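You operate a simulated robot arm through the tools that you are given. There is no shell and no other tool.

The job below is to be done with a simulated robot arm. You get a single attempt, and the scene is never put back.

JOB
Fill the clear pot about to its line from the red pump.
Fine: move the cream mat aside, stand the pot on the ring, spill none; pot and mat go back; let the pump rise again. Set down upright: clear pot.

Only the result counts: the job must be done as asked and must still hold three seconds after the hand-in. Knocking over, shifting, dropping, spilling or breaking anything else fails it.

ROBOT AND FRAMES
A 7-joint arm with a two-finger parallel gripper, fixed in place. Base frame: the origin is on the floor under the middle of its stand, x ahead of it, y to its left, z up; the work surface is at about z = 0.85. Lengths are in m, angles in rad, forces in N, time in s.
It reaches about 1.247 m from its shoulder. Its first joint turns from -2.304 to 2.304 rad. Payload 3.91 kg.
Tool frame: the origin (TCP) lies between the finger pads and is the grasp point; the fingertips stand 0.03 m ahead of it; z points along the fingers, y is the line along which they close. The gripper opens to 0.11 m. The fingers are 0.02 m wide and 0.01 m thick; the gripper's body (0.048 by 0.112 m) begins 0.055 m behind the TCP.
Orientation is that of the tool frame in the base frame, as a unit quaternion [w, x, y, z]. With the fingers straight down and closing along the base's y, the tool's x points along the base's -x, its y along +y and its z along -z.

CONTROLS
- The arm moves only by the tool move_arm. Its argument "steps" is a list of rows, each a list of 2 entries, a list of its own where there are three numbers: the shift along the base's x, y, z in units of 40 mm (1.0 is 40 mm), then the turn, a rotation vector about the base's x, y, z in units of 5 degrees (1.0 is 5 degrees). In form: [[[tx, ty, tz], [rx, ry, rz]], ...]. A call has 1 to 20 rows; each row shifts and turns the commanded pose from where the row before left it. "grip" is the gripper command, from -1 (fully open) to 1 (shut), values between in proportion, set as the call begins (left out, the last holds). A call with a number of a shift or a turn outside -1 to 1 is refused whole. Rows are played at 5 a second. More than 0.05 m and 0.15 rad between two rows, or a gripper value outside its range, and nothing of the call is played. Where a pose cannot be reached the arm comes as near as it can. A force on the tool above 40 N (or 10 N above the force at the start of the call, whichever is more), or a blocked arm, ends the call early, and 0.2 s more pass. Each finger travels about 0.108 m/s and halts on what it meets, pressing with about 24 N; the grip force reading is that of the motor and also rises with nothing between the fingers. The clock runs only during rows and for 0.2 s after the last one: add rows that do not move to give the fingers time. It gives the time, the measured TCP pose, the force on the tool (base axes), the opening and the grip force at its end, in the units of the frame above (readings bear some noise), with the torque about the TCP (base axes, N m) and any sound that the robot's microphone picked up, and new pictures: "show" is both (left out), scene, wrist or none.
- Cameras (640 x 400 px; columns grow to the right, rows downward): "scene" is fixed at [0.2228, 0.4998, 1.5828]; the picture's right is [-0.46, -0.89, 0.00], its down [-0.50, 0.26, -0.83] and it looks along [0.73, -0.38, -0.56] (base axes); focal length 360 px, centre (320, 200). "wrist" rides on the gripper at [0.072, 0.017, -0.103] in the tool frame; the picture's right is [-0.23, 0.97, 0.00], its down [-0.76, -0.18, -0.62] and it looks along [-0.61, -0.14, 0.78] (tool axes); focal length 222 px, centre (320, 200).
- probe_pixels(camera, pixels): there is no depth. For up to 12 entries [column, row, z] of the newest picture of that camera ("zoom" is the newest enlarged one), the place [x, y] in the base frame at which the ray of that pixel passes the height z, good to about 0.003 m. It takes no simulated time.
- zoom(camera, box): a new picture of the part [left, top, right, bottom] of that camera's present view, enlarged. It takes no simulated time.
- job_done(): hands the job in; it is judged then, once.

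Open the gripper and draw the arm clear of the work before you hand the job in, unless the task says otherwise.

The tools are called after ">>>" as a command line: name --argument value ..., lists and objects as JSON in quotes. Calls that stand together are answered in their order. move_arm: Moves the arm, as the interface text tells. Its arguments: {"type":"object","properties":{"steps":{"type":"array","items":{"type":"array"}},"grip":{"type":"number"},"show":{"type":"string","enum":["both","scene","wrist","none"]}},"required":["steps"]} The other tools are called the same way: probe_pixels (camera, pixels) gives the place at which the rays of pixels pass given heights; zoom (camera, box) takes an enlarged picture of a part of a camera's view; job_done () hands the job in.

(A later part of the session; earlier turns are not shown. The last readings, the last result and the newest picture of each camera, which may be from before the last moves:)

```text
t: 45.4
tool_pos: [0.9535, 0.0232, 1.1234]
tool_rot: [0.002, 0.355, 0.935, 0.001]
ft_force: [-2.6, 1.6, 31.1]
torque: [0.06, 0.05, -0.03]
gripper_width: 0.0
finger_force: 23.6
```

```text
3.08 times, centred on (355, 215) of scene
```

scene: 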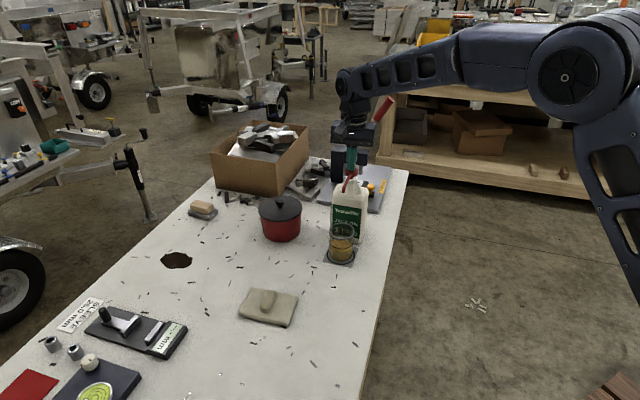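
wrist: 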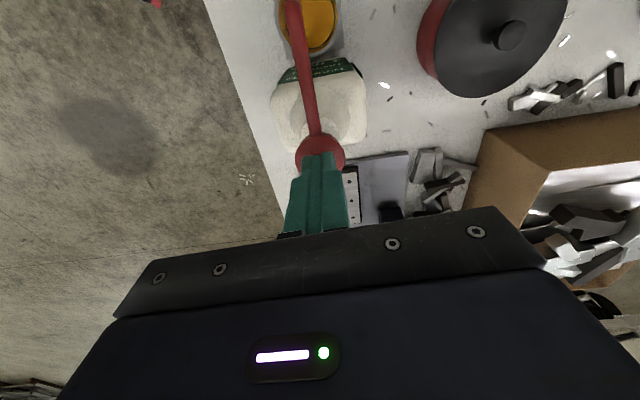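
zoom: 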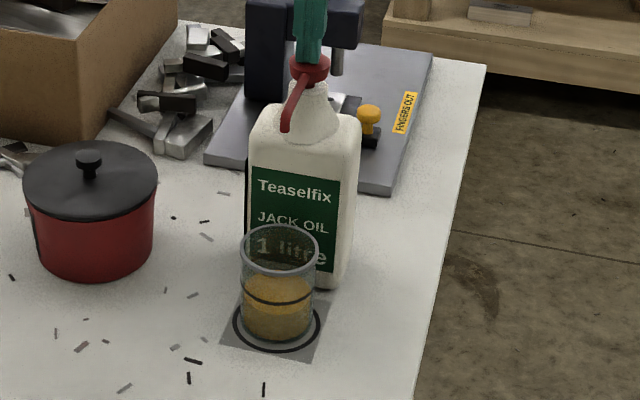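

The bottom stop is reached (31 N, about 17 mm of stroke). I'll look at the pot to see how much this stroke delivered.

>>> zoom --camera "scene" --box '[310, 215, 374, 275]'

>>> zoom --camera "scene" --box '[325, 160, 365, 270]'

```text
6.67 times, centred on (342, 245) of scene
```

zoom: 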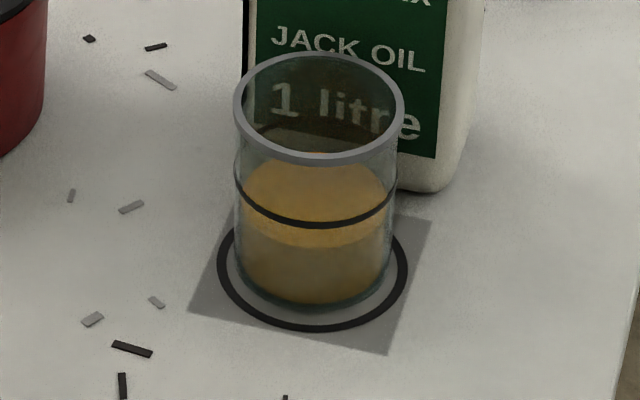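

```text
3.64 times, centred on (345, 215) of scene
```

zoom: 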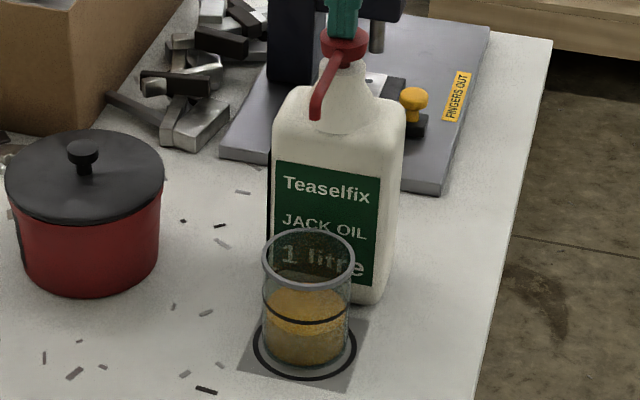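

The surface front rose from zoom row 263 to about 248, and the line is at about 226. I'll zoom in tighter for a precise reading before the next stroke.

>>> zoom --camera "scene" --box '[326, 222, 358, 264]'

```text
9.52 times, centred on (342, 243) of scene
```

zoom: 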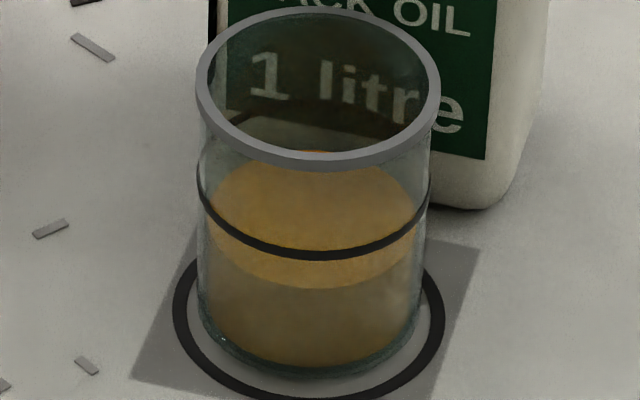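

By ellipse geometry about 15.9 mm remains, and this stroke added about 8.3 mm, so two more full strokes should do it. I'll lift off to let the head rise fully and re-check the level.

>>> move_arm --steps '[[[0, 0, 0.15], [0, 0, 0]], [[0, 0, 0.2], [0, 0, 0]], [[0, 0, 0.25], [0, 0, 0]], [[0, 0, 0.2], [0, 0, 0]], [[0, 0, 0], [0, 0, 0]]]' --show "scene"

>>> zoom --camera "scene" --box '[326, 222, 358, 264]'

>>> zoom --camera "scene" --box '[310, 130, 400, 200]'

```text
t: 46.6
tool_pos: [0.9542, 0.0221, 1.1528]
tool_rot: [-0.001, 0.354, 0.935, 0.0]
ft_force: [-0.2, 0.8, -0.3]
torque: [-0.03, -0.02, 0.04]
gripper_width: 0.0001
finger_force: 24.1
```

scene: 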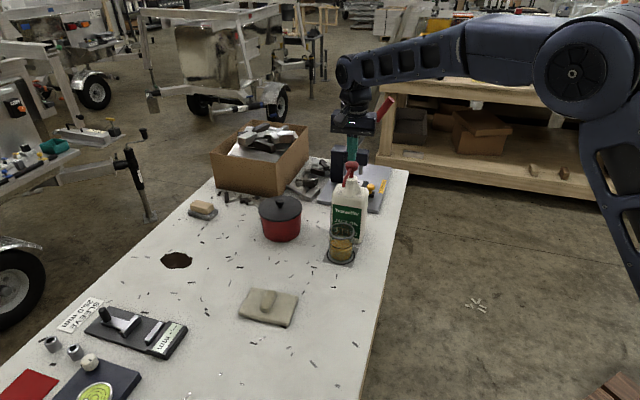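

```text
9.52 times, centred on (342, 243) of scene
```

zoom: 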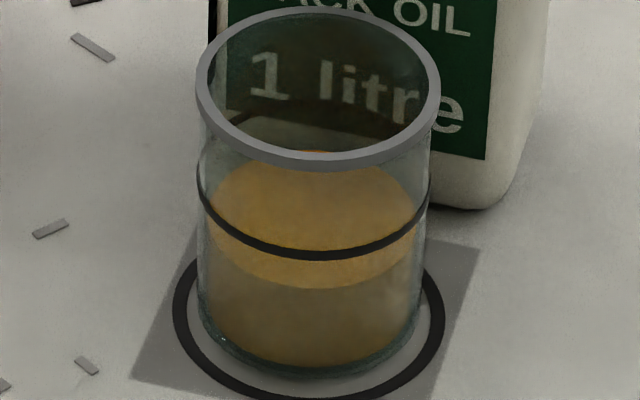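

```text
5.71 times, centred on (355, 165) of scene
```

zoom: 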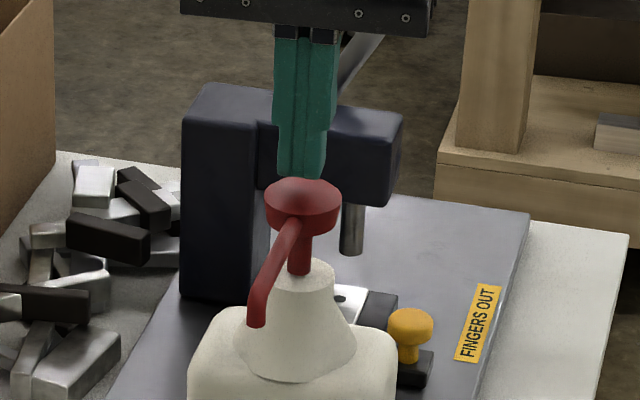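

The head has risen fully and the level holds at row 288. I'll do the second stroke with the same travel to the stop.

>>> move_arm --steps '[[[0, 0, -0.15], [0, 0, 0]], [[0, 0, -0.15], [0, 0, 0]], [[0, 0, -0.1], [0, 0, 0]], [[0, 0, -0.1], [0, 0, 0]], [[0, 0, -0.1], [0, 0, 0]], [[0, 0, -0.1], [0, 0, 0]], [[0, 0, -0.1], [0, 0, 0]]]' --show "scene"

>>> zoom --camera "scene" --box '[326, 222, 358, 264]'

```text
t: 48.2
tool_pos: [0.9551, 0.0225, 1.1231]
tool_rot: [0.002, 0.354, 0.935, 0.001]
ft_force: [-0.5, 0.3, 33.4]
torque: [0.08, 0.05, -0.05]
gripper_width: 0.0
finger_force: 23.7
```

scene: 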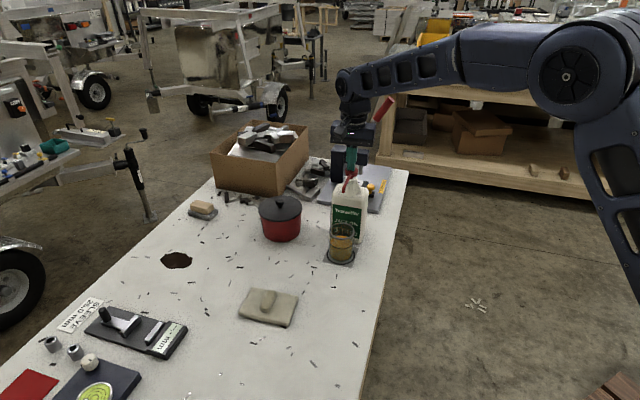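

```text
9.52 times, centred on (342, 243) of scene
```

zoom: 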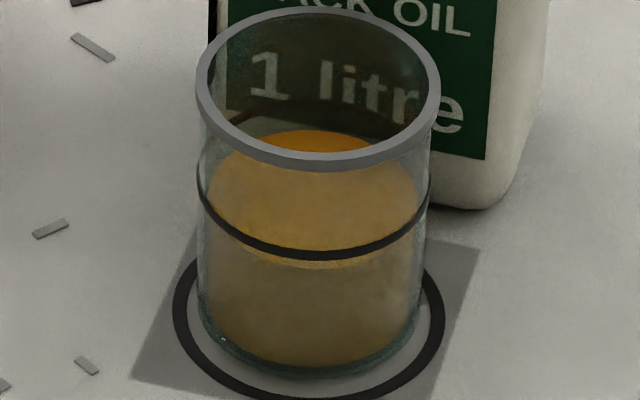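

The surface front is now at about row 268. After the wall-offset correction about 7.8 mm remains, and each stroke gives about 8 mm, so one more full stroke should bring it to the line. I'll lift first and let the pump rise.

>>> move_arm --steps '[[[0, 0, 0.15], [0, 0, 0]], [[0, 0, 0.2], [0, 0, 0]], [[0, 0, 0.25], [0, 0, 0]], [[0, 0, 0.2], [0, 0, 0]], [[0, 0, 0], [0, 0, 0]]]' --show "scene"

>>> zoom --camera "scene" --box '[326, 222, 358, 264]'

>>> zoom --camera "scene" --box '[310, 130, 400, 200]'

```text
t: 49.4
tool_pos: [0.9552, 0.0214, 1.1523]
tool_rot: [0.0, 0.354, 0.935, -0.001]
ft_force: [-0.3, -0.6, 0.5]
torque: [-0.04, 0.04, 0.01]
gripper_width: 0.0
finger_force: 24.1
```

scene: 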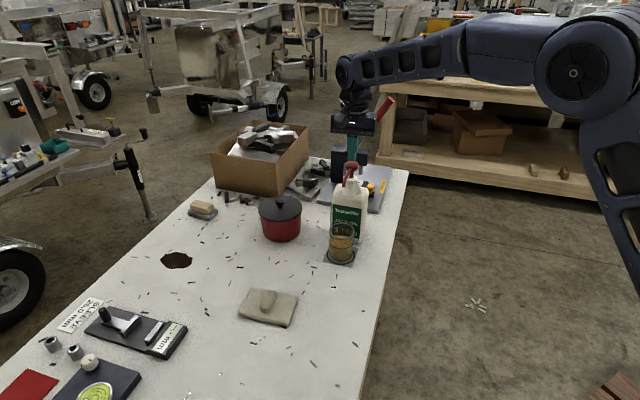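

```text
9.52 times, centred on (342, 243) of scene
```

zoom: 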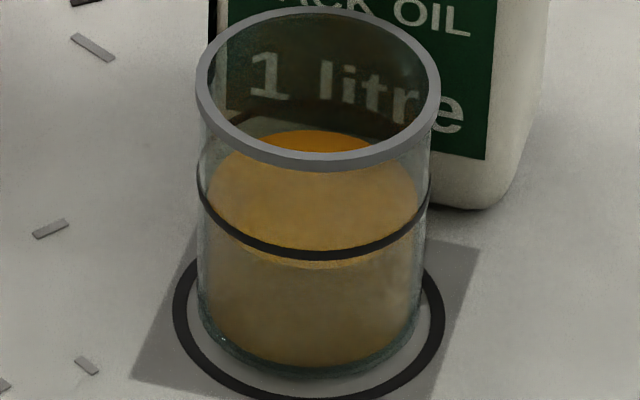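

```text
5.71 times, centred on (355, 165) of scene
```

zoom: 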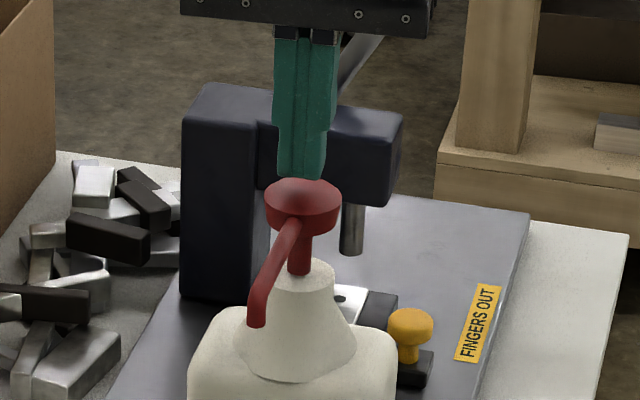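

The level holds and the pump is up. Now the third stroke, with identical travel.

>>> move_arm --steps '[[[0, 0, -0.15], [0, 0, 0]], [[0, 0, -0.15], [0, 0, 0]], [[0, 0, -0.1], [0, 0, 0]], [[0, 0, -0.1], [0, 0, 0]], [[0, 0, -0.1], [0, 0, 0]], [[0, 0, -0.1], [0, 0, 0]], [[0, 0, -0.1], [0, 0, 0]]]' --show "scene"

>>> zoom --camera "scene" --box '[326, 222, 358, 264]'

```text
t: 51.0
tool_pos: [0.9554, 0.0226, 1.1241]
tool_rot: [0.002, 0.354, 0.935, 0.0]
ft_force: [2.9, -0.1, 32.1]
torque: [-0.01, -0.06, 0.0]
gripper_width: 0.0
finger_force: 23.5
```

scene: 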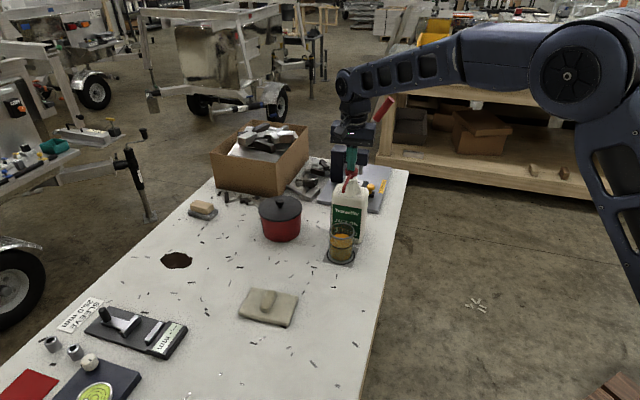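

```text
9.52 times, centred on (342, 243) of scene
```

zoom: 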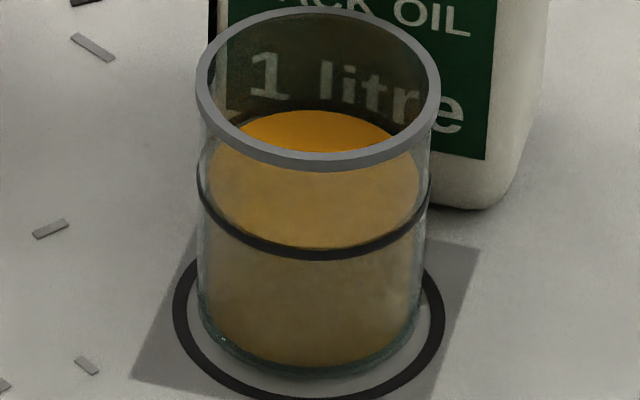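

The surface ellipse centre is now level with the line's ellipse centre (about row 179–180), so the fill is at the line. I'll lift off to let the pump rise, then climb and return to the standoff point.

>>> move_arm --steps '[[[0, 0, 0.15], [0, 0, 0]], [[0, 0, 0.2], [0, 0, 0]], [[0, 0, 0.25], [0, 0, 0]], [[0, 0, 0.2], [0, 0, 0]], [[0, 0, 0.8], [0, 0, 0]], [[0, 0, 0.8], [0, 0, 0]], [[0, 0, 0.8], [0, 0, 0]], [[0, 0, 0.8], [0, 0, 0]], [[-0.585, 0.53, 0], [0, 0, 0]], [[-0.585, 0.53, 0], [0, 0, 0]], [[-0.585, 0.53, 0], [0, 0, 0]], [[-0.585, 0.53, 0], [0, 0, 0]], [[-0.585, 0.53, 0], [0, 0, 0]], [[0, 0, 0], [0, 0, 0]]]' --show "both"

>>> zoom --camera "scene" --box '[310, 150, 400, 280]'

```text
t: 54.0
tool_pos: [0.8369, 0.1284, 1.2819]
tool_rot: [0.0, 0.354, 0.935, -0.001]
ft_force: [0.7, 0.9, 0.6]
torque: [-0.01, 0.0, 0.0]
gripper_width: 0.0
finger_force: 24.1
```

scene: 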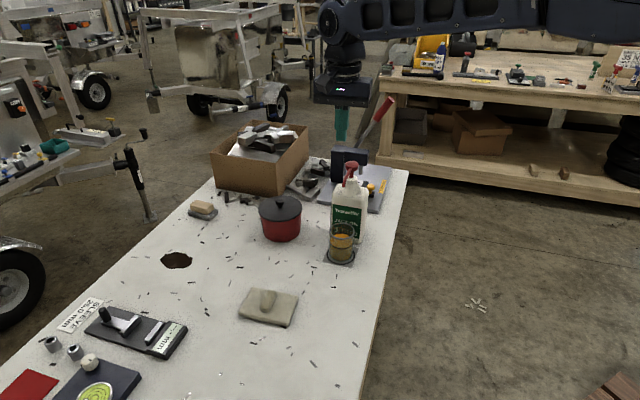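
wrist: 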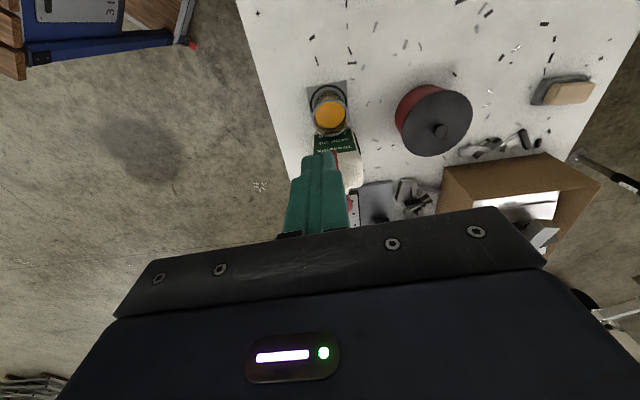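

```text
3.08 times, centred on (355, 215) of scene
```

zoom: 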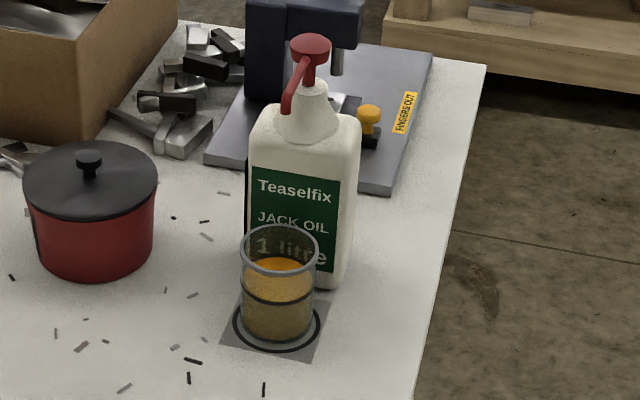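

The pump has risen, nothing spilled, and the level is at the line. Next I'll open the fingers and retrace the tilt-down path to the standoff behind the pot.

>>> move_arm --steps '[[[-0.1, 0.1, 0], [-0.66, -0.75, 0]], [[-0.1, 0.1, 0], [-0.66, -0.75, 0]], [[-0.1, 0.1, -0.5], [-0.66, -0.75, 0]], [[-0.1, 0.1, -0.6], [-0.66, -0.75, 0]], [[-0.1, 0.1, -0.6], [-0.66, -0.75, 0]], [[-0.1, 0.1, -0.6], [-0.66, -0.75, 0]], [[-0.1, 0.1, -0.6], [-0.66, -0.75, 0]], [[-0.1, 0.1, -0.6], [-0.66, -0.75, 0]], [[-0.1, 0.1, -0.6], [-0.66, -0.75, 0]], [[-0.1, 0.1, -0.6], [-0.66, -0.75, 0]], [[0, 0, -0.9], [0, 0, 0]], [[0, 0, -0.9], [0, 0, 0]], [[0, 0, 0], [0, 0, 0]]]' --grip -1 --show "both"

```text
t: 56.8
tool_pos: [0.7969, 0.1687, 1.021]
tool_rot: [0.396, 0.321, 0.848, -0.149]
ft_force: [-1.2, -0.1, 0.8]
torque: [0.02, 0.01, -0.04]
gripper_width: 0.1102
finger_force: 0.0
```

scene: 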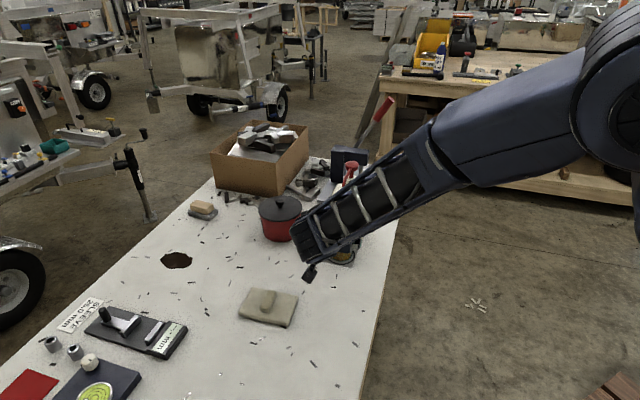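
wrist: 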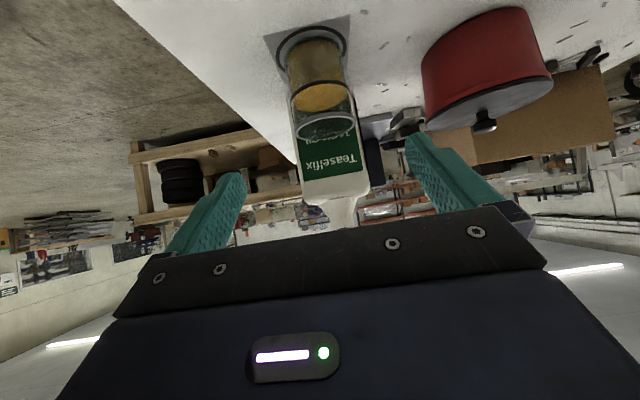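

The pose matches the earlier standoff. I'll go down and forward along the reversed path, stopping before the fingers reach the pot, to check the level edge-on.

>>> move_arm --steps '[[[0, 0, -0.8], [0, 0, 0]], [[0, 0, -0.8], [0, 0, 0]], [[0, 0, -0.4], [0, 0, 0]], [[0.3, -0.3, -0.7], [0, 0, 0]], [[0.45, -0.398, -0.2], [0, 0, 0]], [[0, 0, 0], [0, 0, 0]]]' --show "wrist"

>>> zoom --camera "wrist" --box '[240, 40, 400, 240]'

```text
t: 58.2
tool_pos: [0.8289, 0.1415, 0.9051]
tool_rot: [0.395, 0.321, 0.848, -0.148]
ft_force: [-0.1, 0.4, -0.3]
torque: [0.01, -0.03, 0.0]
gripper_width: 0.11
finger_force: 0.1
```

wrist: 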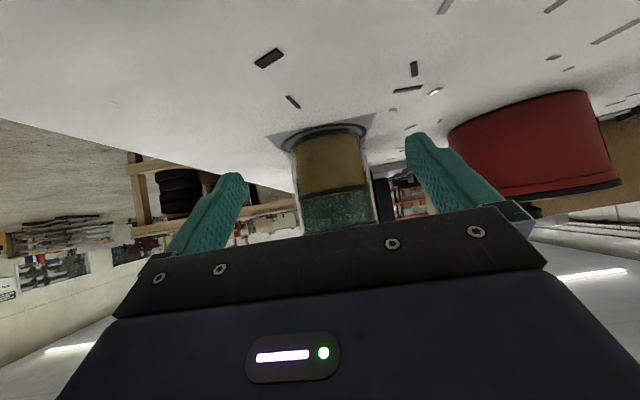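

```text
2.00 times, centred on (320, 140) of wrist
```

zoom: 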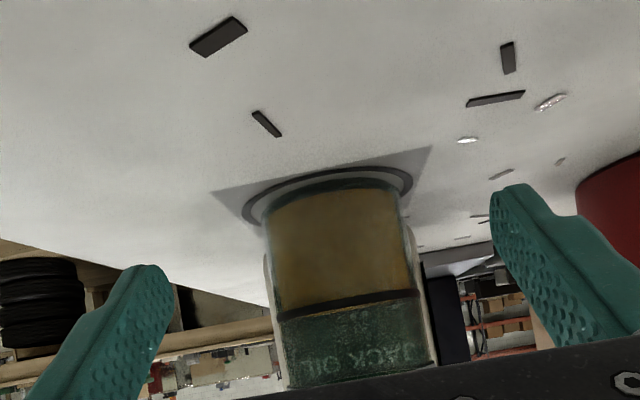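

The edge-on view shows the liquid surface exactly at the line. I'll advance along the reversed path so the fingers straddle the pot.

>>> move_arm --steps '[[[0.45, -0.398, 0], [0, 0, 0]], [[0.45, -0.398, 0], [0, 0, 0]], [[0.45, -0.398, 0], [0, 0, 0]], [[0.2, -0.177, 0], [0, 0, 0]], [[0, 0, 0], [0, 0, 0]]]' --show "wrist"

>>> zoom --camera "wrist" --box '[220, 20, 420, 240]'

```text
t: 59.4
tool_pos: [0.8887, 0.0871, 0.9049]
tool_rot: [0.395, 0.32, 0.848, -0.148]
ft_force: [-0.3, -0.3, 0.3]
torque: [-0.02, 0.0, 0.02]
gripper_width: 0.1101
finger_force: 0.1
```

wrist: 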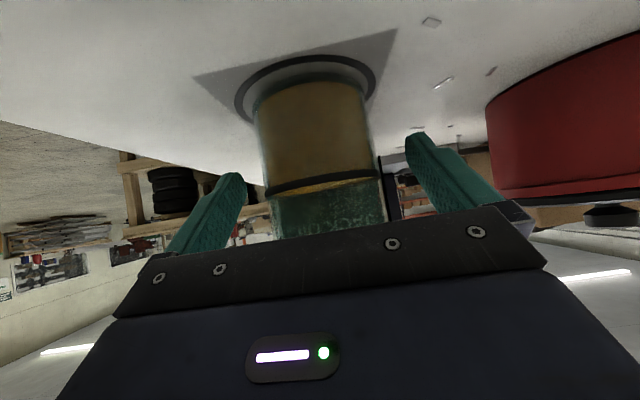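

```text
1.82 times, centred on (320, 130) of wrist
```

zoom: 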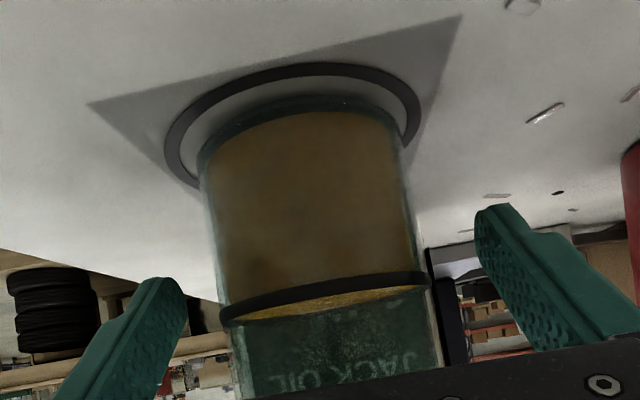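

The hand is exactly where it released the pot. I'll close on it and check the grip.

>>> move_arm --steps '[[[0, 0, 0], [0, 0, 0]], [[0, 0, 0], [0, 0, 0]], [[0, 0, 0], [0, 0, 0]], [[0, 0, 0], [0, 0, 0]]]' --grip 0.2 --show "none"

>>> move_arm --steps '[[[0, 0, 0.1], [0, 0, 0]], [[0, 0, 0.15], [0, 0, 0]], [[0, 0, 0.2], [0, 0, 0]], [[0, 0, 0.2], [0, 0, 0]], [[0, 0, 0.13], [0, 0, 0]], [[0, 0, 0], [0, 0, 0]]]' --show "both"

```text
t: 60.4
tool_pos: [0.8893, 0.0856, 0.9056]
tool_rot: [0.395, 0.322, 0.847, -0.149]
ft_force: [0.7, -0.1, 1.5]
torque: [-0.07, 0.05, 0.04]
gripper_width: 0.069
finger_force: 24.0
```

```text
t: 61.8
tool_pos: [0.8892, 0.0861, 0.9361]
tool_rot: [0.395, 0.321, 0.848, -0.148]
ft_force: [-0.1, 0.0, -1.0]
torque: [-0.02, 0.02, 0.04]
gripper_width: 0.0689
finger_force: 23.6
```

scene: 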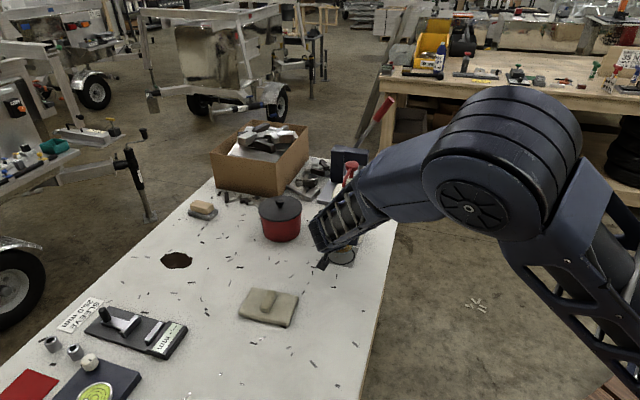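
wrist: 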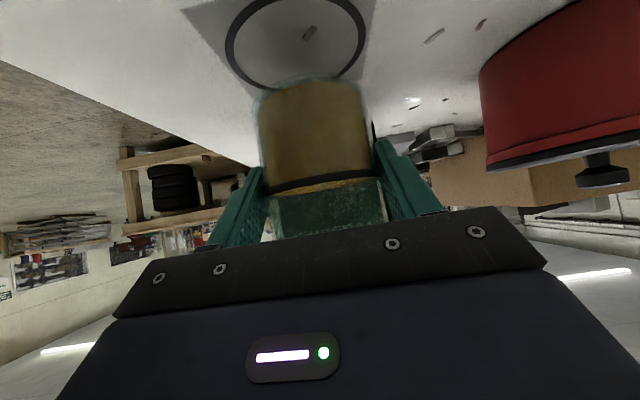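

The pot is lifted level. I'll carry it smoothly back by (−0.1685, +0.0995) m to above its original place.

>>> move_arm --steps '[[[-0.138, 0.0816, 0], [0, 0, 0]], [[-0.2417, 0.1427, 0], [0, 0, 0]], [[-0.3453, 0.2039, 0], [0, 0, 0]], [[-0.3453, 0.2039, 0], [0, 0, 0]], [[-0.3453, 0.2039, 0], [0, 0, 0]], [[-0.3453, 0.2039, 0], [0, 0, 0]], [[-0.3453, 0.2039, 0], [0, 0, 0]], [[-0.3453, 0.2039, 0], [0, 0, 0]], [[-0.3453, 0.2039, 0], [0, 0, 0]], [[-0.3453, 0.2039, 0], [0, 0, 0]], [[-0.3453, 0.2039, 0], [0, 0, 0]], [[-0.3453, 0.2039, 0], [0, 0, 0]], [[-0.2417, 0.1427, 0], [0, 0, 0]], [[-0.138, 0.0816, 0], [0, 0, 0]], [[0, 0, 0], [0, 0, 0]]]' --show "both"

```text
t: 65.0
tool_pos: [0.7205, 0.1852, 0.9352]
tool_rot: [0.396, 0.322, 0.847, -0.148]
ft_force: [-0.4, 0.5, -1.1]
torque: [0.07, -0.01, 0.02]
gripper_width: 0.0691
finger_force: 24.1
```

scene: 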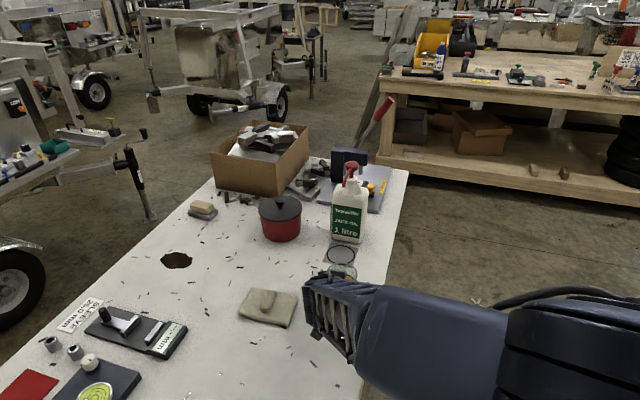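
wrist: 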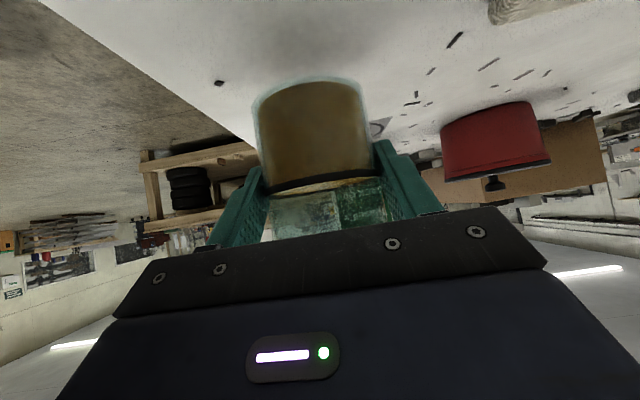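

The pot is back above its starting place; the elbow has swung lower but stays clear of everything. I'll lower slowly.

>>> move_arm --steps '[[[0, 0, -0.2], [0, 0, 0]], [[0, 0, -0.2], [0, 0, 0]], [[0, 0, -0.15], [0, 0, 0]], [[0, 0, -0.1], [0, 0, 0]], [[0, 0, -0.05], [0, 0, 0]], [[0, 0, 0], [0, 0, 0]]]' --show "both"

```text
t: 66.4
tool_pos: [0.7213, 0.1862, 0.9086]
tool_rot: [0.396, 0.322, 0.847, -0.149]
ft_force: [0.0, -0.6, -1.7]
torque: [0.01, -0.02, 0.01]
gripper_width: 0.0687
finger_force: 23.8
```

scene: 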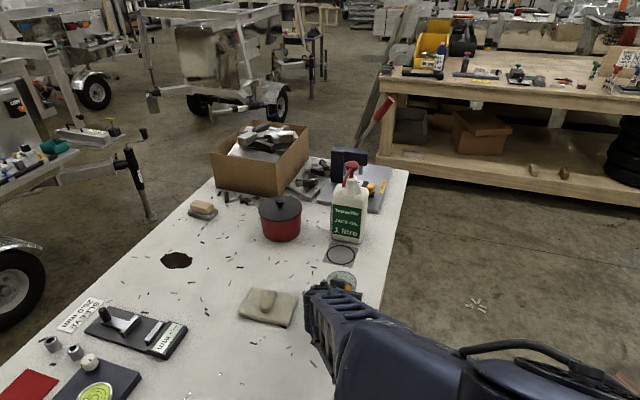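
wrist: 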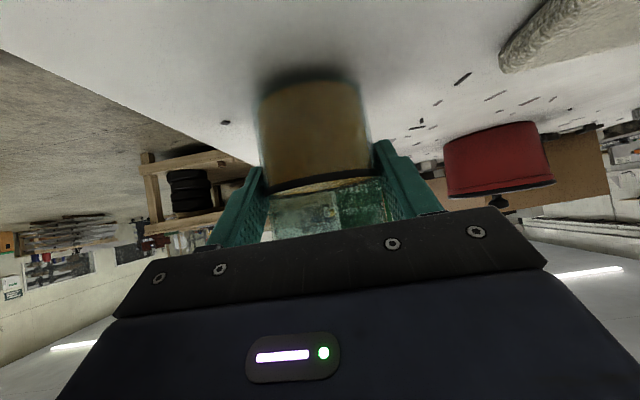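

The pot is a few mm above the table. I'll lower in small steps until touch.

>>> move_arm --steps '[[[0, 0, -0.05], [0, 0, 0]], [[0, 0, -0.03], [0, 0, 0]], [[0, 0, 0], [0, 0, 0]]]' --show "none"

```text
t: 67.2
tool_pos: [0.7215, 0.1854, 0.9055]
tool_rot: [0.395, 0.321, 0.848, -0.147]
ft_force: [-1.7, 1.6, 14.9]
torque: [-0.28, 0.04, 0.07]
gripper_width: 0.0686
finger_force: 23.9
```

Contact (about 15 N). I'll ease off slightly and then open the fingers.

>>> move_arm --steps '[[[0, 0, 0.02], [0, 0, 0]], [[0, 0, 0], [0, 0, 0]]]' --show "none"

>>> move_arm --steps '[[[0, 0, 0], [0, 0, 0]], [[0, 0, 0], [0, 0, 0]], [[0, 0, 0], [0, 0, 0]]]' --grip -1 --show "both"

>>> zoom --camera "wrist" --box '[220, 50, 420, 240]'

```text
t: 67.8
tool_pos: [0.7216, 0.1862, 0.9065]
tool_rot: [0.395, 0.321, 0.847, -0.149]
ft_force: [2.0, 0.1, 3.2]
torque: [-0.14, -0.11, 0.04]
gripper_width: 0.069
finger_force: 23.8
```

```text
t: 68.6
tool_pos: [0.7198, 0.1863, 0.9067]
tool_rot: [0.396, 0.321, 0.847, -0.148]
ft_force: [0.4, 0.0, -0.1]
torque: [-0.02, 0.0, -0.03]
gripper_width: 0.11
finger_force: 0.1
```

scene: 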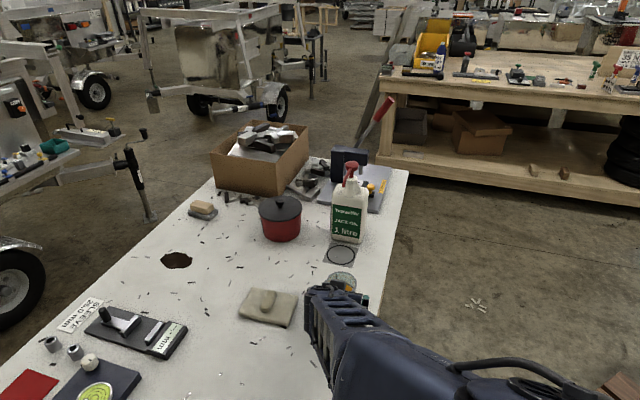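
wrist: 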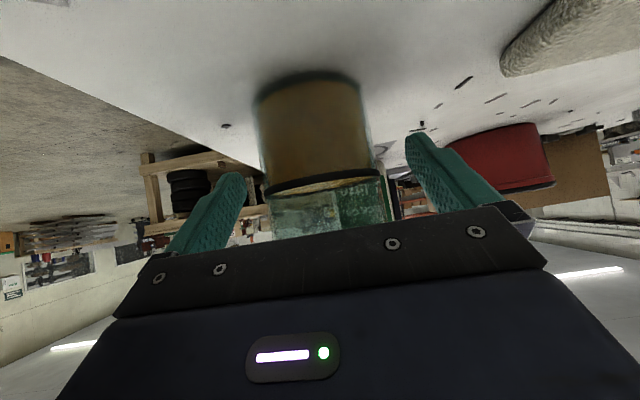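

```text
2.11 times, centred on (320, 145) of wrist
```

zoom: 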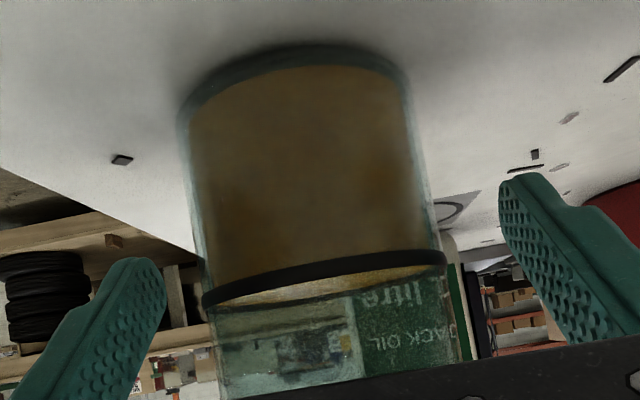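

The pot stands upright in its original spot; the view matches the pre-grasp one, with the same scrap at zoom (121,160). I'll rise straight up along the original approach path.

>>> move_arm --steps '[[[0, 0, 0.3], [0, 0, 0]], [[0, 0, 0.5], [0, 0, 0]], [[0, 0, 0.6], [0, 0, 0]], [[0, 0, 0.6], [0, 0, 0]], [[0, 0, 0.8], [0, 0, 0]], [[0, 0, 0.8], [0, 0, 0]], [[0, 0, 0.8], [0, 0, 0]], [[0, 0, 0.9], [0, 0, 0]], [[0, 0, 0], [0, 0, 0]]]' --show "both"

>>> zoom --camera "scene" --box '[220, 220, 400, 340]'

```text
t: 70.6
tool_pos: [0.7208, 0.1851, 1.1186]
tool_rot: [0.395, 0.321, 0.848, -0.148]
ft_force: [0.1, 0.4, -0.4]
torque: [0.02, 0.02, -0.03]
gripper_width: 0.11
finger_force: 0.1
```

scene: 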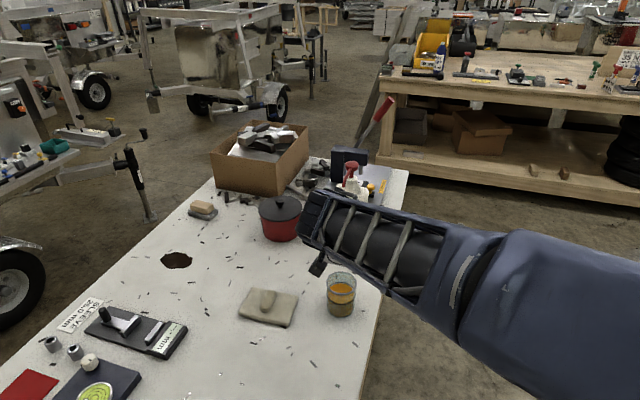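
wrist: 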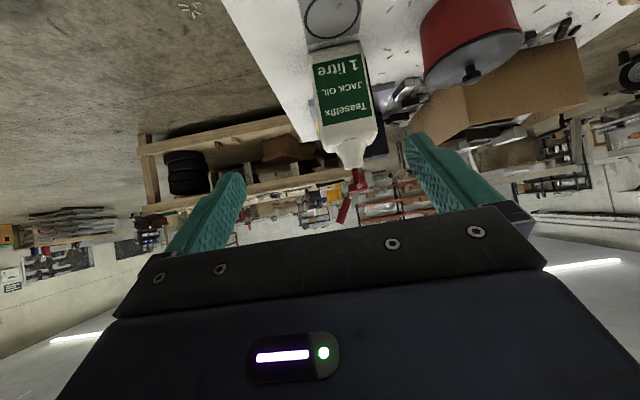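

```text
3.33 times, centred on (310, 280) of scene
```

zoom: 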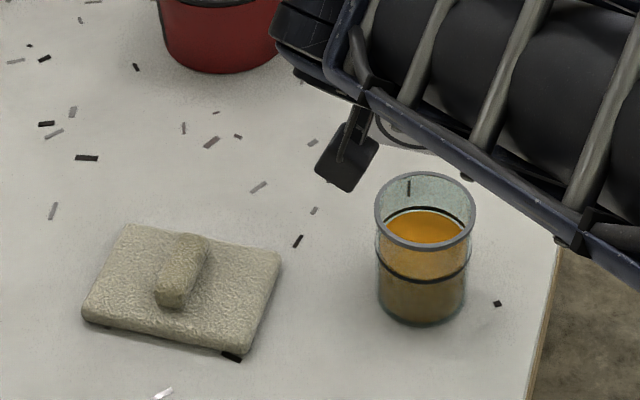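

The pot is back with liquid at the line. I'll compare its location with the initial scene zoom.

>>> zoom --camera "scene" --box '[310, 265, 374, 325]'

```text
6.67 times, centred on (342, 295) of scene
```

zoom: 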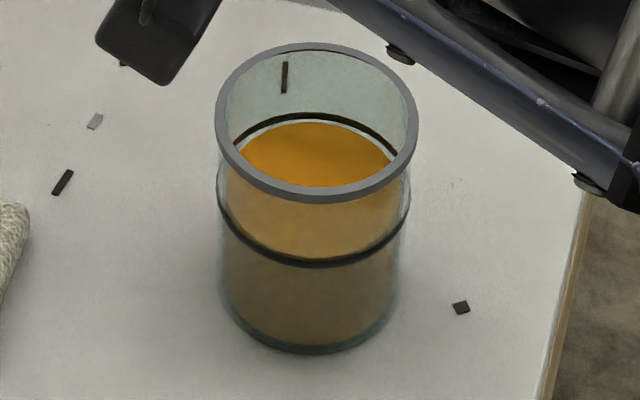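

The pot is within about 2 mm of its original position. Now I'll locate the mat precisely from the scene camera.

>>> zoom --camera "scene" --box '[230, 280, 310, 335]'

```text
7.27 times, centred on (270, 308) of scene
```

zoom: 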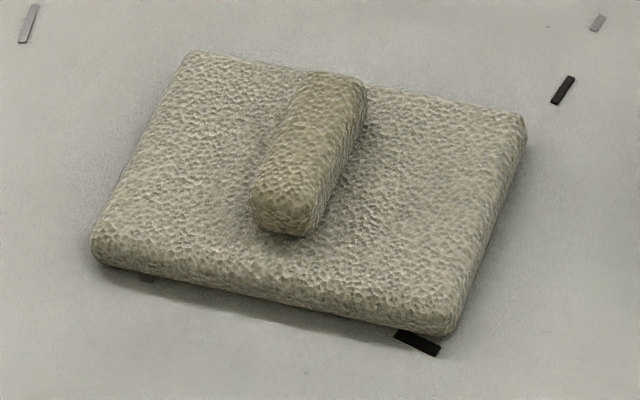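

I'll probe the mat's corners and bar from this zoom.

>>> probe_pixels --camera "zoom" --pixels '[[190, 54, 0.86], [522, 115, 0.86], [455, 308, 0.86], [97, 238, 0.86], [313, 140, 0.874], [338, 82, 0.874], [285, 200, 0.874], [258, 195, 0.874], [305, 78, 0.874], [365, 85, 0.874], [318, 205, 0.874]]'

```text
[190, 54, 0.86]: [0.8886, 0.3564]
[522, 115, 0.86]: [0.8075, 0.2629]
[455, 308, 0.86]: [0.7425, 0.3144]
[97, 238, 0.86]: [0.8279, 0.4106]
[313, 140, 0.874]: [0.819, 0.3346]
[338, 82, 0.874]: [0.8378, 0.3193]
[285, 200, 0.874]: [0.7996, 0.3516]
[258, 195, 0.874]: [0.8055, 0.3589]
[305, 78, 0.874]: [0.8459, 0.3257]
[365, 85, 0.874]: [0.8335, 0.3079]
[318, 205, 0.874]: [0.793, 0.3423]
```

I'll probe the same features at their initial scene pixels, so the mat's original and present poses are measured the same way.

>>> probe_pixels --camera "scene" --pixels '[[320.4, 250.7, 0.86], [362.4, 257.2, 0.86], [313.6, 271.5, 0.86], [357.9, 278.5, 0.86], [340.6, 252.2, 0.874], [337.2, 264.9, 0.874], [337, 252, 0.874], [344.2, 253, 0.874], [333.2, 264.5, 0.874], [341.3, 265.8, 0.874]]'

```text
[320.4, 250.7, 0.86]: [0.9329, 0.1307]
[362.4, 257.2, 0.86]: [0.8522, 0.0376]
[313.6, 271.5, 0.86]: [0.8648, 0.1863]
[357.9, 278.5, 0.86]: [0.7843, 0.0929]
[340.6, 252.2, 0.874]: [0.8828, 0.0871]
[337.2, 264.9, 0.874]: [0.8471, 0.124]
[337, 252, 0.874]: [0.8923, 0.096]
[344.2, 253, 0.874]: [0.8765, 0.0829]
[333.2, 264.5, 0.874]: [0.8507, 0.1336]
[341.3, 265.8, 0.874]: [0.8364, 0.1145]
```

The two measurements agree on yaw, and the mat's offset is (−0.042, +0.224) m from its original place, so the regrasp point is TCP (0.804, 0.344). I'll tilt the hand back to 10° and move above it.

>>> move_arm --steps '[[[0.26, 0.495, 0], [0.66, 0.75, 0]], [[0.26, 0.495, 0], [0.66, 0.75, 0]], [[0.26, 0.495, 0], [0.66, 0.75, 0]], [[0.26, 0.495, 0], [0.66, 0.75, 0]], [[0.26, 0.495, 0], [0.66, 0.75, 0]], [[0.26, 0.495, 0], [0.66, 0.75, 0]], [[0.26, 0.495, 0], [0.66, 0.75, 0]], [[0.26, 0.495, 0], [0.66, 0.75, 0]], [[0, 0, -0.8], [0, 0, 0]], [[0, 0, -0.8], [0, 0, 0]], [[0, 0, -0.8], [0, 0, 0]], [[0, 0, -0.8], [0, 0, 0]], [[0, 0, 0], [0, 0, 0]]]' --grip -1 --show "both"

>>> zoom --camera "wrist" --box '[220, 20, 420, 200]'

```text
t: 73.4
tool_pos: [0.8036, 0.3448, 0.9893]
tool_rot: [0.082, 0.353, 0.932, -0.031]
ft_force: [1.0, -0.2, -0.4]
torque: [0.0, 0.0, 0.0]
gripper_width: 0.11
finger_force: 0.1
```

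scene: 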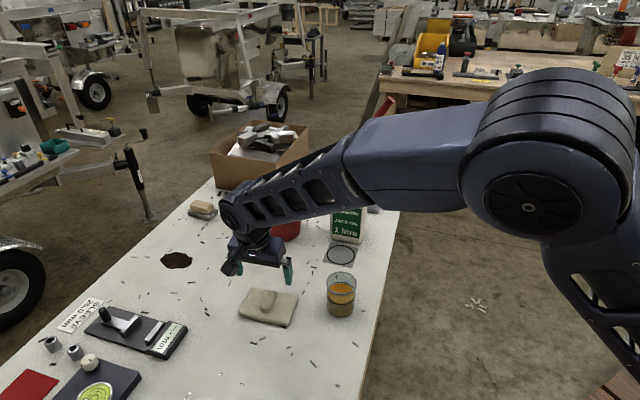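
wrist: 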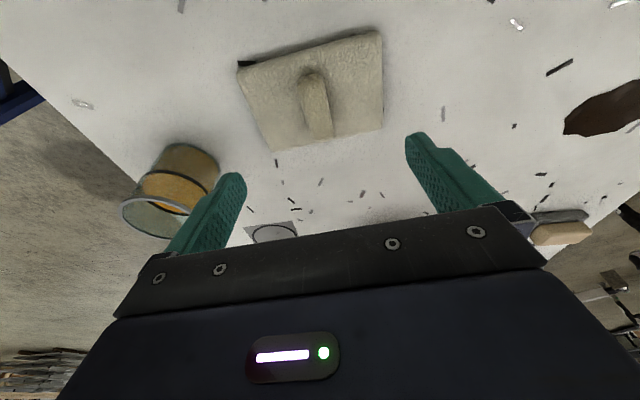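

```text
2.22 times, centred on (320, 110) of wrist
```

zoom: 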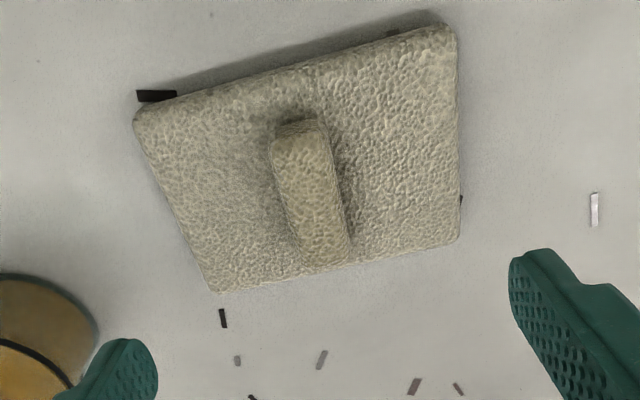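

The mat is centred below the hand. I'll go down to the same height as my pre-grasp view of the original (z≈0.9605) and compare the mat's corners directly.

>>> move_arm --steps '[[[0, 0, -0.4], [0, 0, 0]], [[0, 0, -0.32], [0, 0, 0]], [[0, 0, 0], [0, 0, 0]]]' --show "wrist"

>>> zoom --camera "wrist" --box '[220, 30, 400, 200]'

```text
t: 74.2
tool_pos: [0.804, 0.3442, 0.9607]
tool_rot: [0.082, 0.354, 0.931, -0.031]
ft_force: [0.3, -0.6, 0.5]
torque: [0.0, -0.01, 0.03]
gripper_width: 0.1099
finger_force: 0.1
```

wrist: 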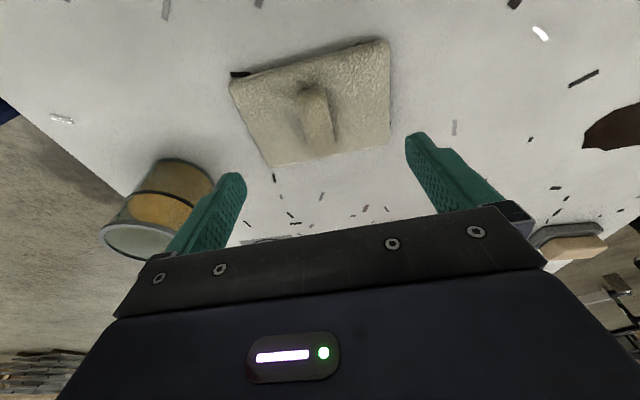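

```text
2.35 times, centred on (310, 115) of wrist
```

zoom: 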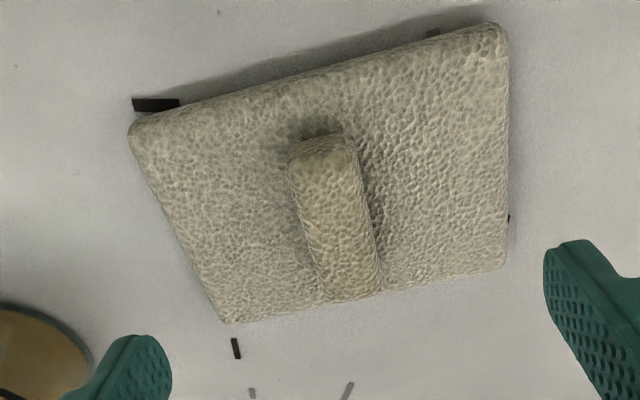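

The mat's outline matches the original pre-grasp view almost pixel for pixel, so the same grasp will reproduce the original relation. I'll lower to just above the mat's surface.

>>> move_arm --steps '[[[0, 0, -0.5], [0, 0, 0]], [[0, 0, -0.5], [0, 0, 0]], [[0, 0, -0.35], [0, 0, 0]], [[0, 0, -0.2], [0, 0, 0]], [[0, 0, -0.03], [0, 0, 0]], [[0, 0, 0], [0, 0, 0]]]' --show "none"

```text
t: 75.6
tool_pos: [0.8034, 0.3447, 0.8969]
tool_rot: [0.082, 0.353, 0.932, -0.031]
ft_force: [-0.4, 0.2, -0.8]
torque: [-0.02, 0.0, 0.0]
gripper_width: 0.11
finger_force: 0.0
```

No contact yet, so the tips sit just above the mat. I'll close on the bar.

>>> move_arm --steps '[[[0, 0, 0], [0, 0, 0]], [[0, 0, 0], [0, 0, 0]], [[0, 0, 0], [0, 0, 0]], [[0, 0, 0], [0, 0, 0]], [[0, 0, 0], [0, 0, 0]]]' --grip 1 --show "wrist"

```text
t: 76.8
tool_pos: [0.8035, 0.3447, 0.8971]
tool_rot: [0.081, 0.354, 0.931, -0.031]
ft_force: [-0.3, 0.1, 1.0]
torque: [0.02, 0.01, -0.01]
gripper_width: 0.023
finger_force: 23.9
```

wrist: 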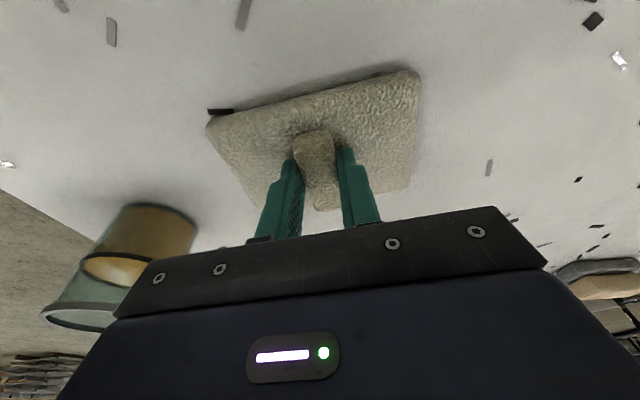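

The bar is held cleanly at 0.023 m with no side force. I'll lift and carry the mat back along the same route, around the pot.

>>> move_arm --steps '[[[0, 0, 0.2], [0, 0, 0]], [[0, 0, 0.4], [0, 0, 0]], [[0, 0, 0.45], [0, 0, 0]], [[0, 0, 0.45], [0, 0, 0]], [[0, 0, 0.2], [0, 0, 0]], [[0.43, -0.567, 0], [0, 0, 0]], [[0.43, -0.567, 0], [0, 0, 0]], [[0.43, -0.567, 0], [0, 0, 0]], [[0.125, -0.667, 0], [0, 0, 0]], [[0.125, -0.667, 0], [0, 0, 0]], [[0.125, -0.667, 0], [0, 0, 0]], [[-0.198, -0.634, 0], [0, 0, 0]], [[-0.198, -0.634, 0], [0, 0, 0]], [[-0.199, -0.633, 0], [0, 0, 0]], [[0, 0, 0], [0, 0, 0]]]' --show "both"

>>> zoom --camera "scene" --box '[290, 200, 390, 320]'

```text
t: 80.0
tool_pos: [0.848, 0.1202, 0.9659]
tool_rot: [0.082, 0.353, 0.931, -0.031]
ft_force: [0.4, 0.6, -0.3]
torque: [0.01, 0.01, 0.03]
gripper_width: 0.0229
finger_force: 23.8
```

scene: 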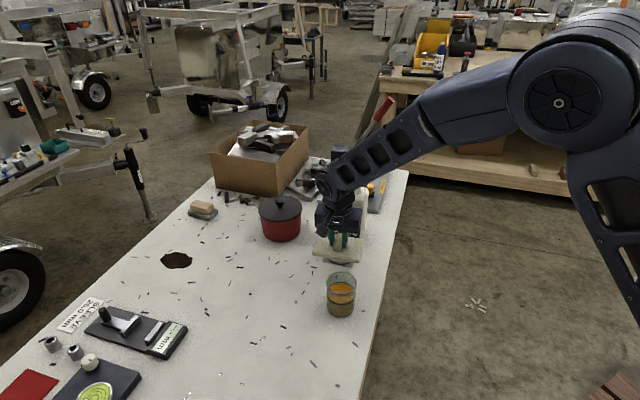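
wrist: 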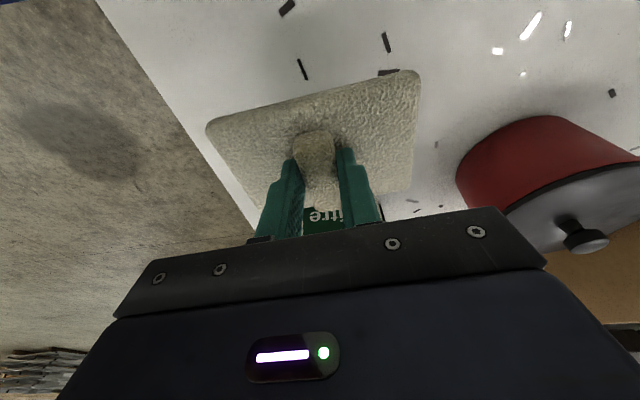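

```text
3.33 times, centred on (340, 260) of scene
```

zoom: 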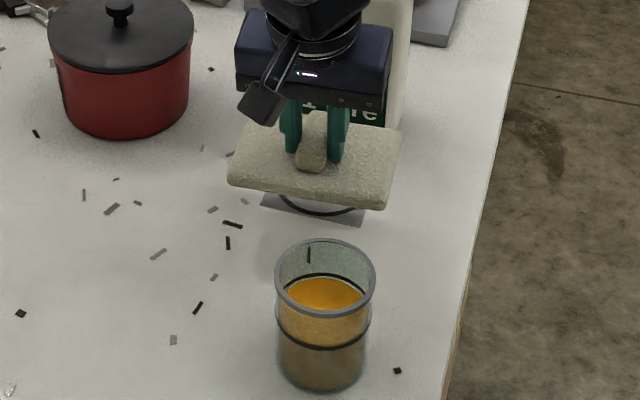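

The mat is above its original place. I'll lower it slowly until it touches.

>>> move_arm --steps '[[[0, 0, -0.45], [0, 0, 0]], [[0, 0, -0.45], [0, 0, 0]], [[0, 0, -0.4], [0, 0, 0]], [[0, 0, -0.25], [0, 0, 0]], [[0, 0, -0.08], [0, 0, 0]], [[0, 0, 0], [0, 0, 0]]]' --show "none"

```text
t: 81.4
tool_pos: [0.8467, 0.1199, 0.8994]
tool_rot: [0.082, 0.352, 0.932, -0.031]
ft_force: [0.1, 0.1, -1.0]
torque: [0.01, 0.0, 0.02]
gripper_width: 0.0228
finger_force: 24.4
```

Not touching yet, so I'll step down by about a millimetre at a time.

>>> move_arm --steps '[[[0, 0, -0.03], [0, 0, 0]], [[0, 0, 0], [0, 0, 0]]]' --show "none"

>>> move_arm --steps '[[[0, 0, -0.02], [0, 0, 0]], [[0, 0, 0], [0, 0, 0]]]' --show "none"

```text
t: 82.0
tool_pos: [0.8474, 0.1198, 0.8991]
tool_rot: [0.082, 0.353, 0.931, -0.031]
ft_force: [0.0, 0.0, -1.1]
torque: [0.0, -0.01, 0.03]
gripper_width: 0.0231
finger_force: 23.8
```

```text
t: 82.6
tool_pos: [0.8465, 0.1188, 0.8991]
tool_rot: [0.081, 0.353, 0.932, -0.032]
ft_force: [-0.2, -0.1, 0.1]
torque: [0.0, 0.0, -0.02]
gripper_width: 0.0232
finger_force: 23.7
```

The mat's weight has come off the hand (force −1.0 → 0.1 N), so it's resting on the table. I'll open the fingers.

>>> move_arm --steps '[[[0, 0, 0], [0, 0, 0]], [[0, 0, 0], [0, 0, 0]], [[0, 0, 0], [0, 0, 0]]]' --grip -0.2 --show "both"

```text
t: 83.4
tool_pos: [0.848, 0.1195, 0.8982]
tool_rot: [0.082, 0.353, 0.932, -0.031]
ft_force: [-0.3, -0.3, 0.3]
torque: [-0.01, 0.05, -0.05]
gripper_width: 0.0662
finger_force: 0.1
```

scene: 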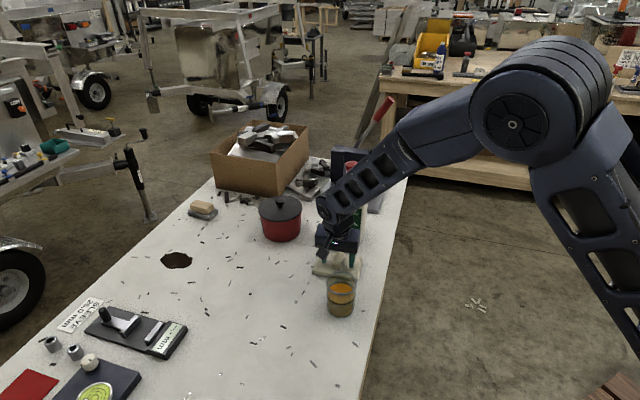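
wrist: 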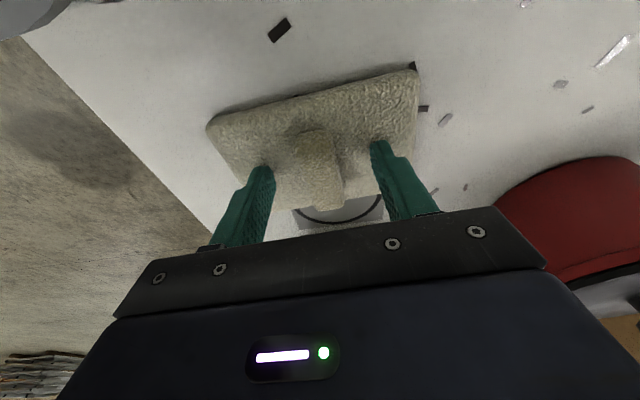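

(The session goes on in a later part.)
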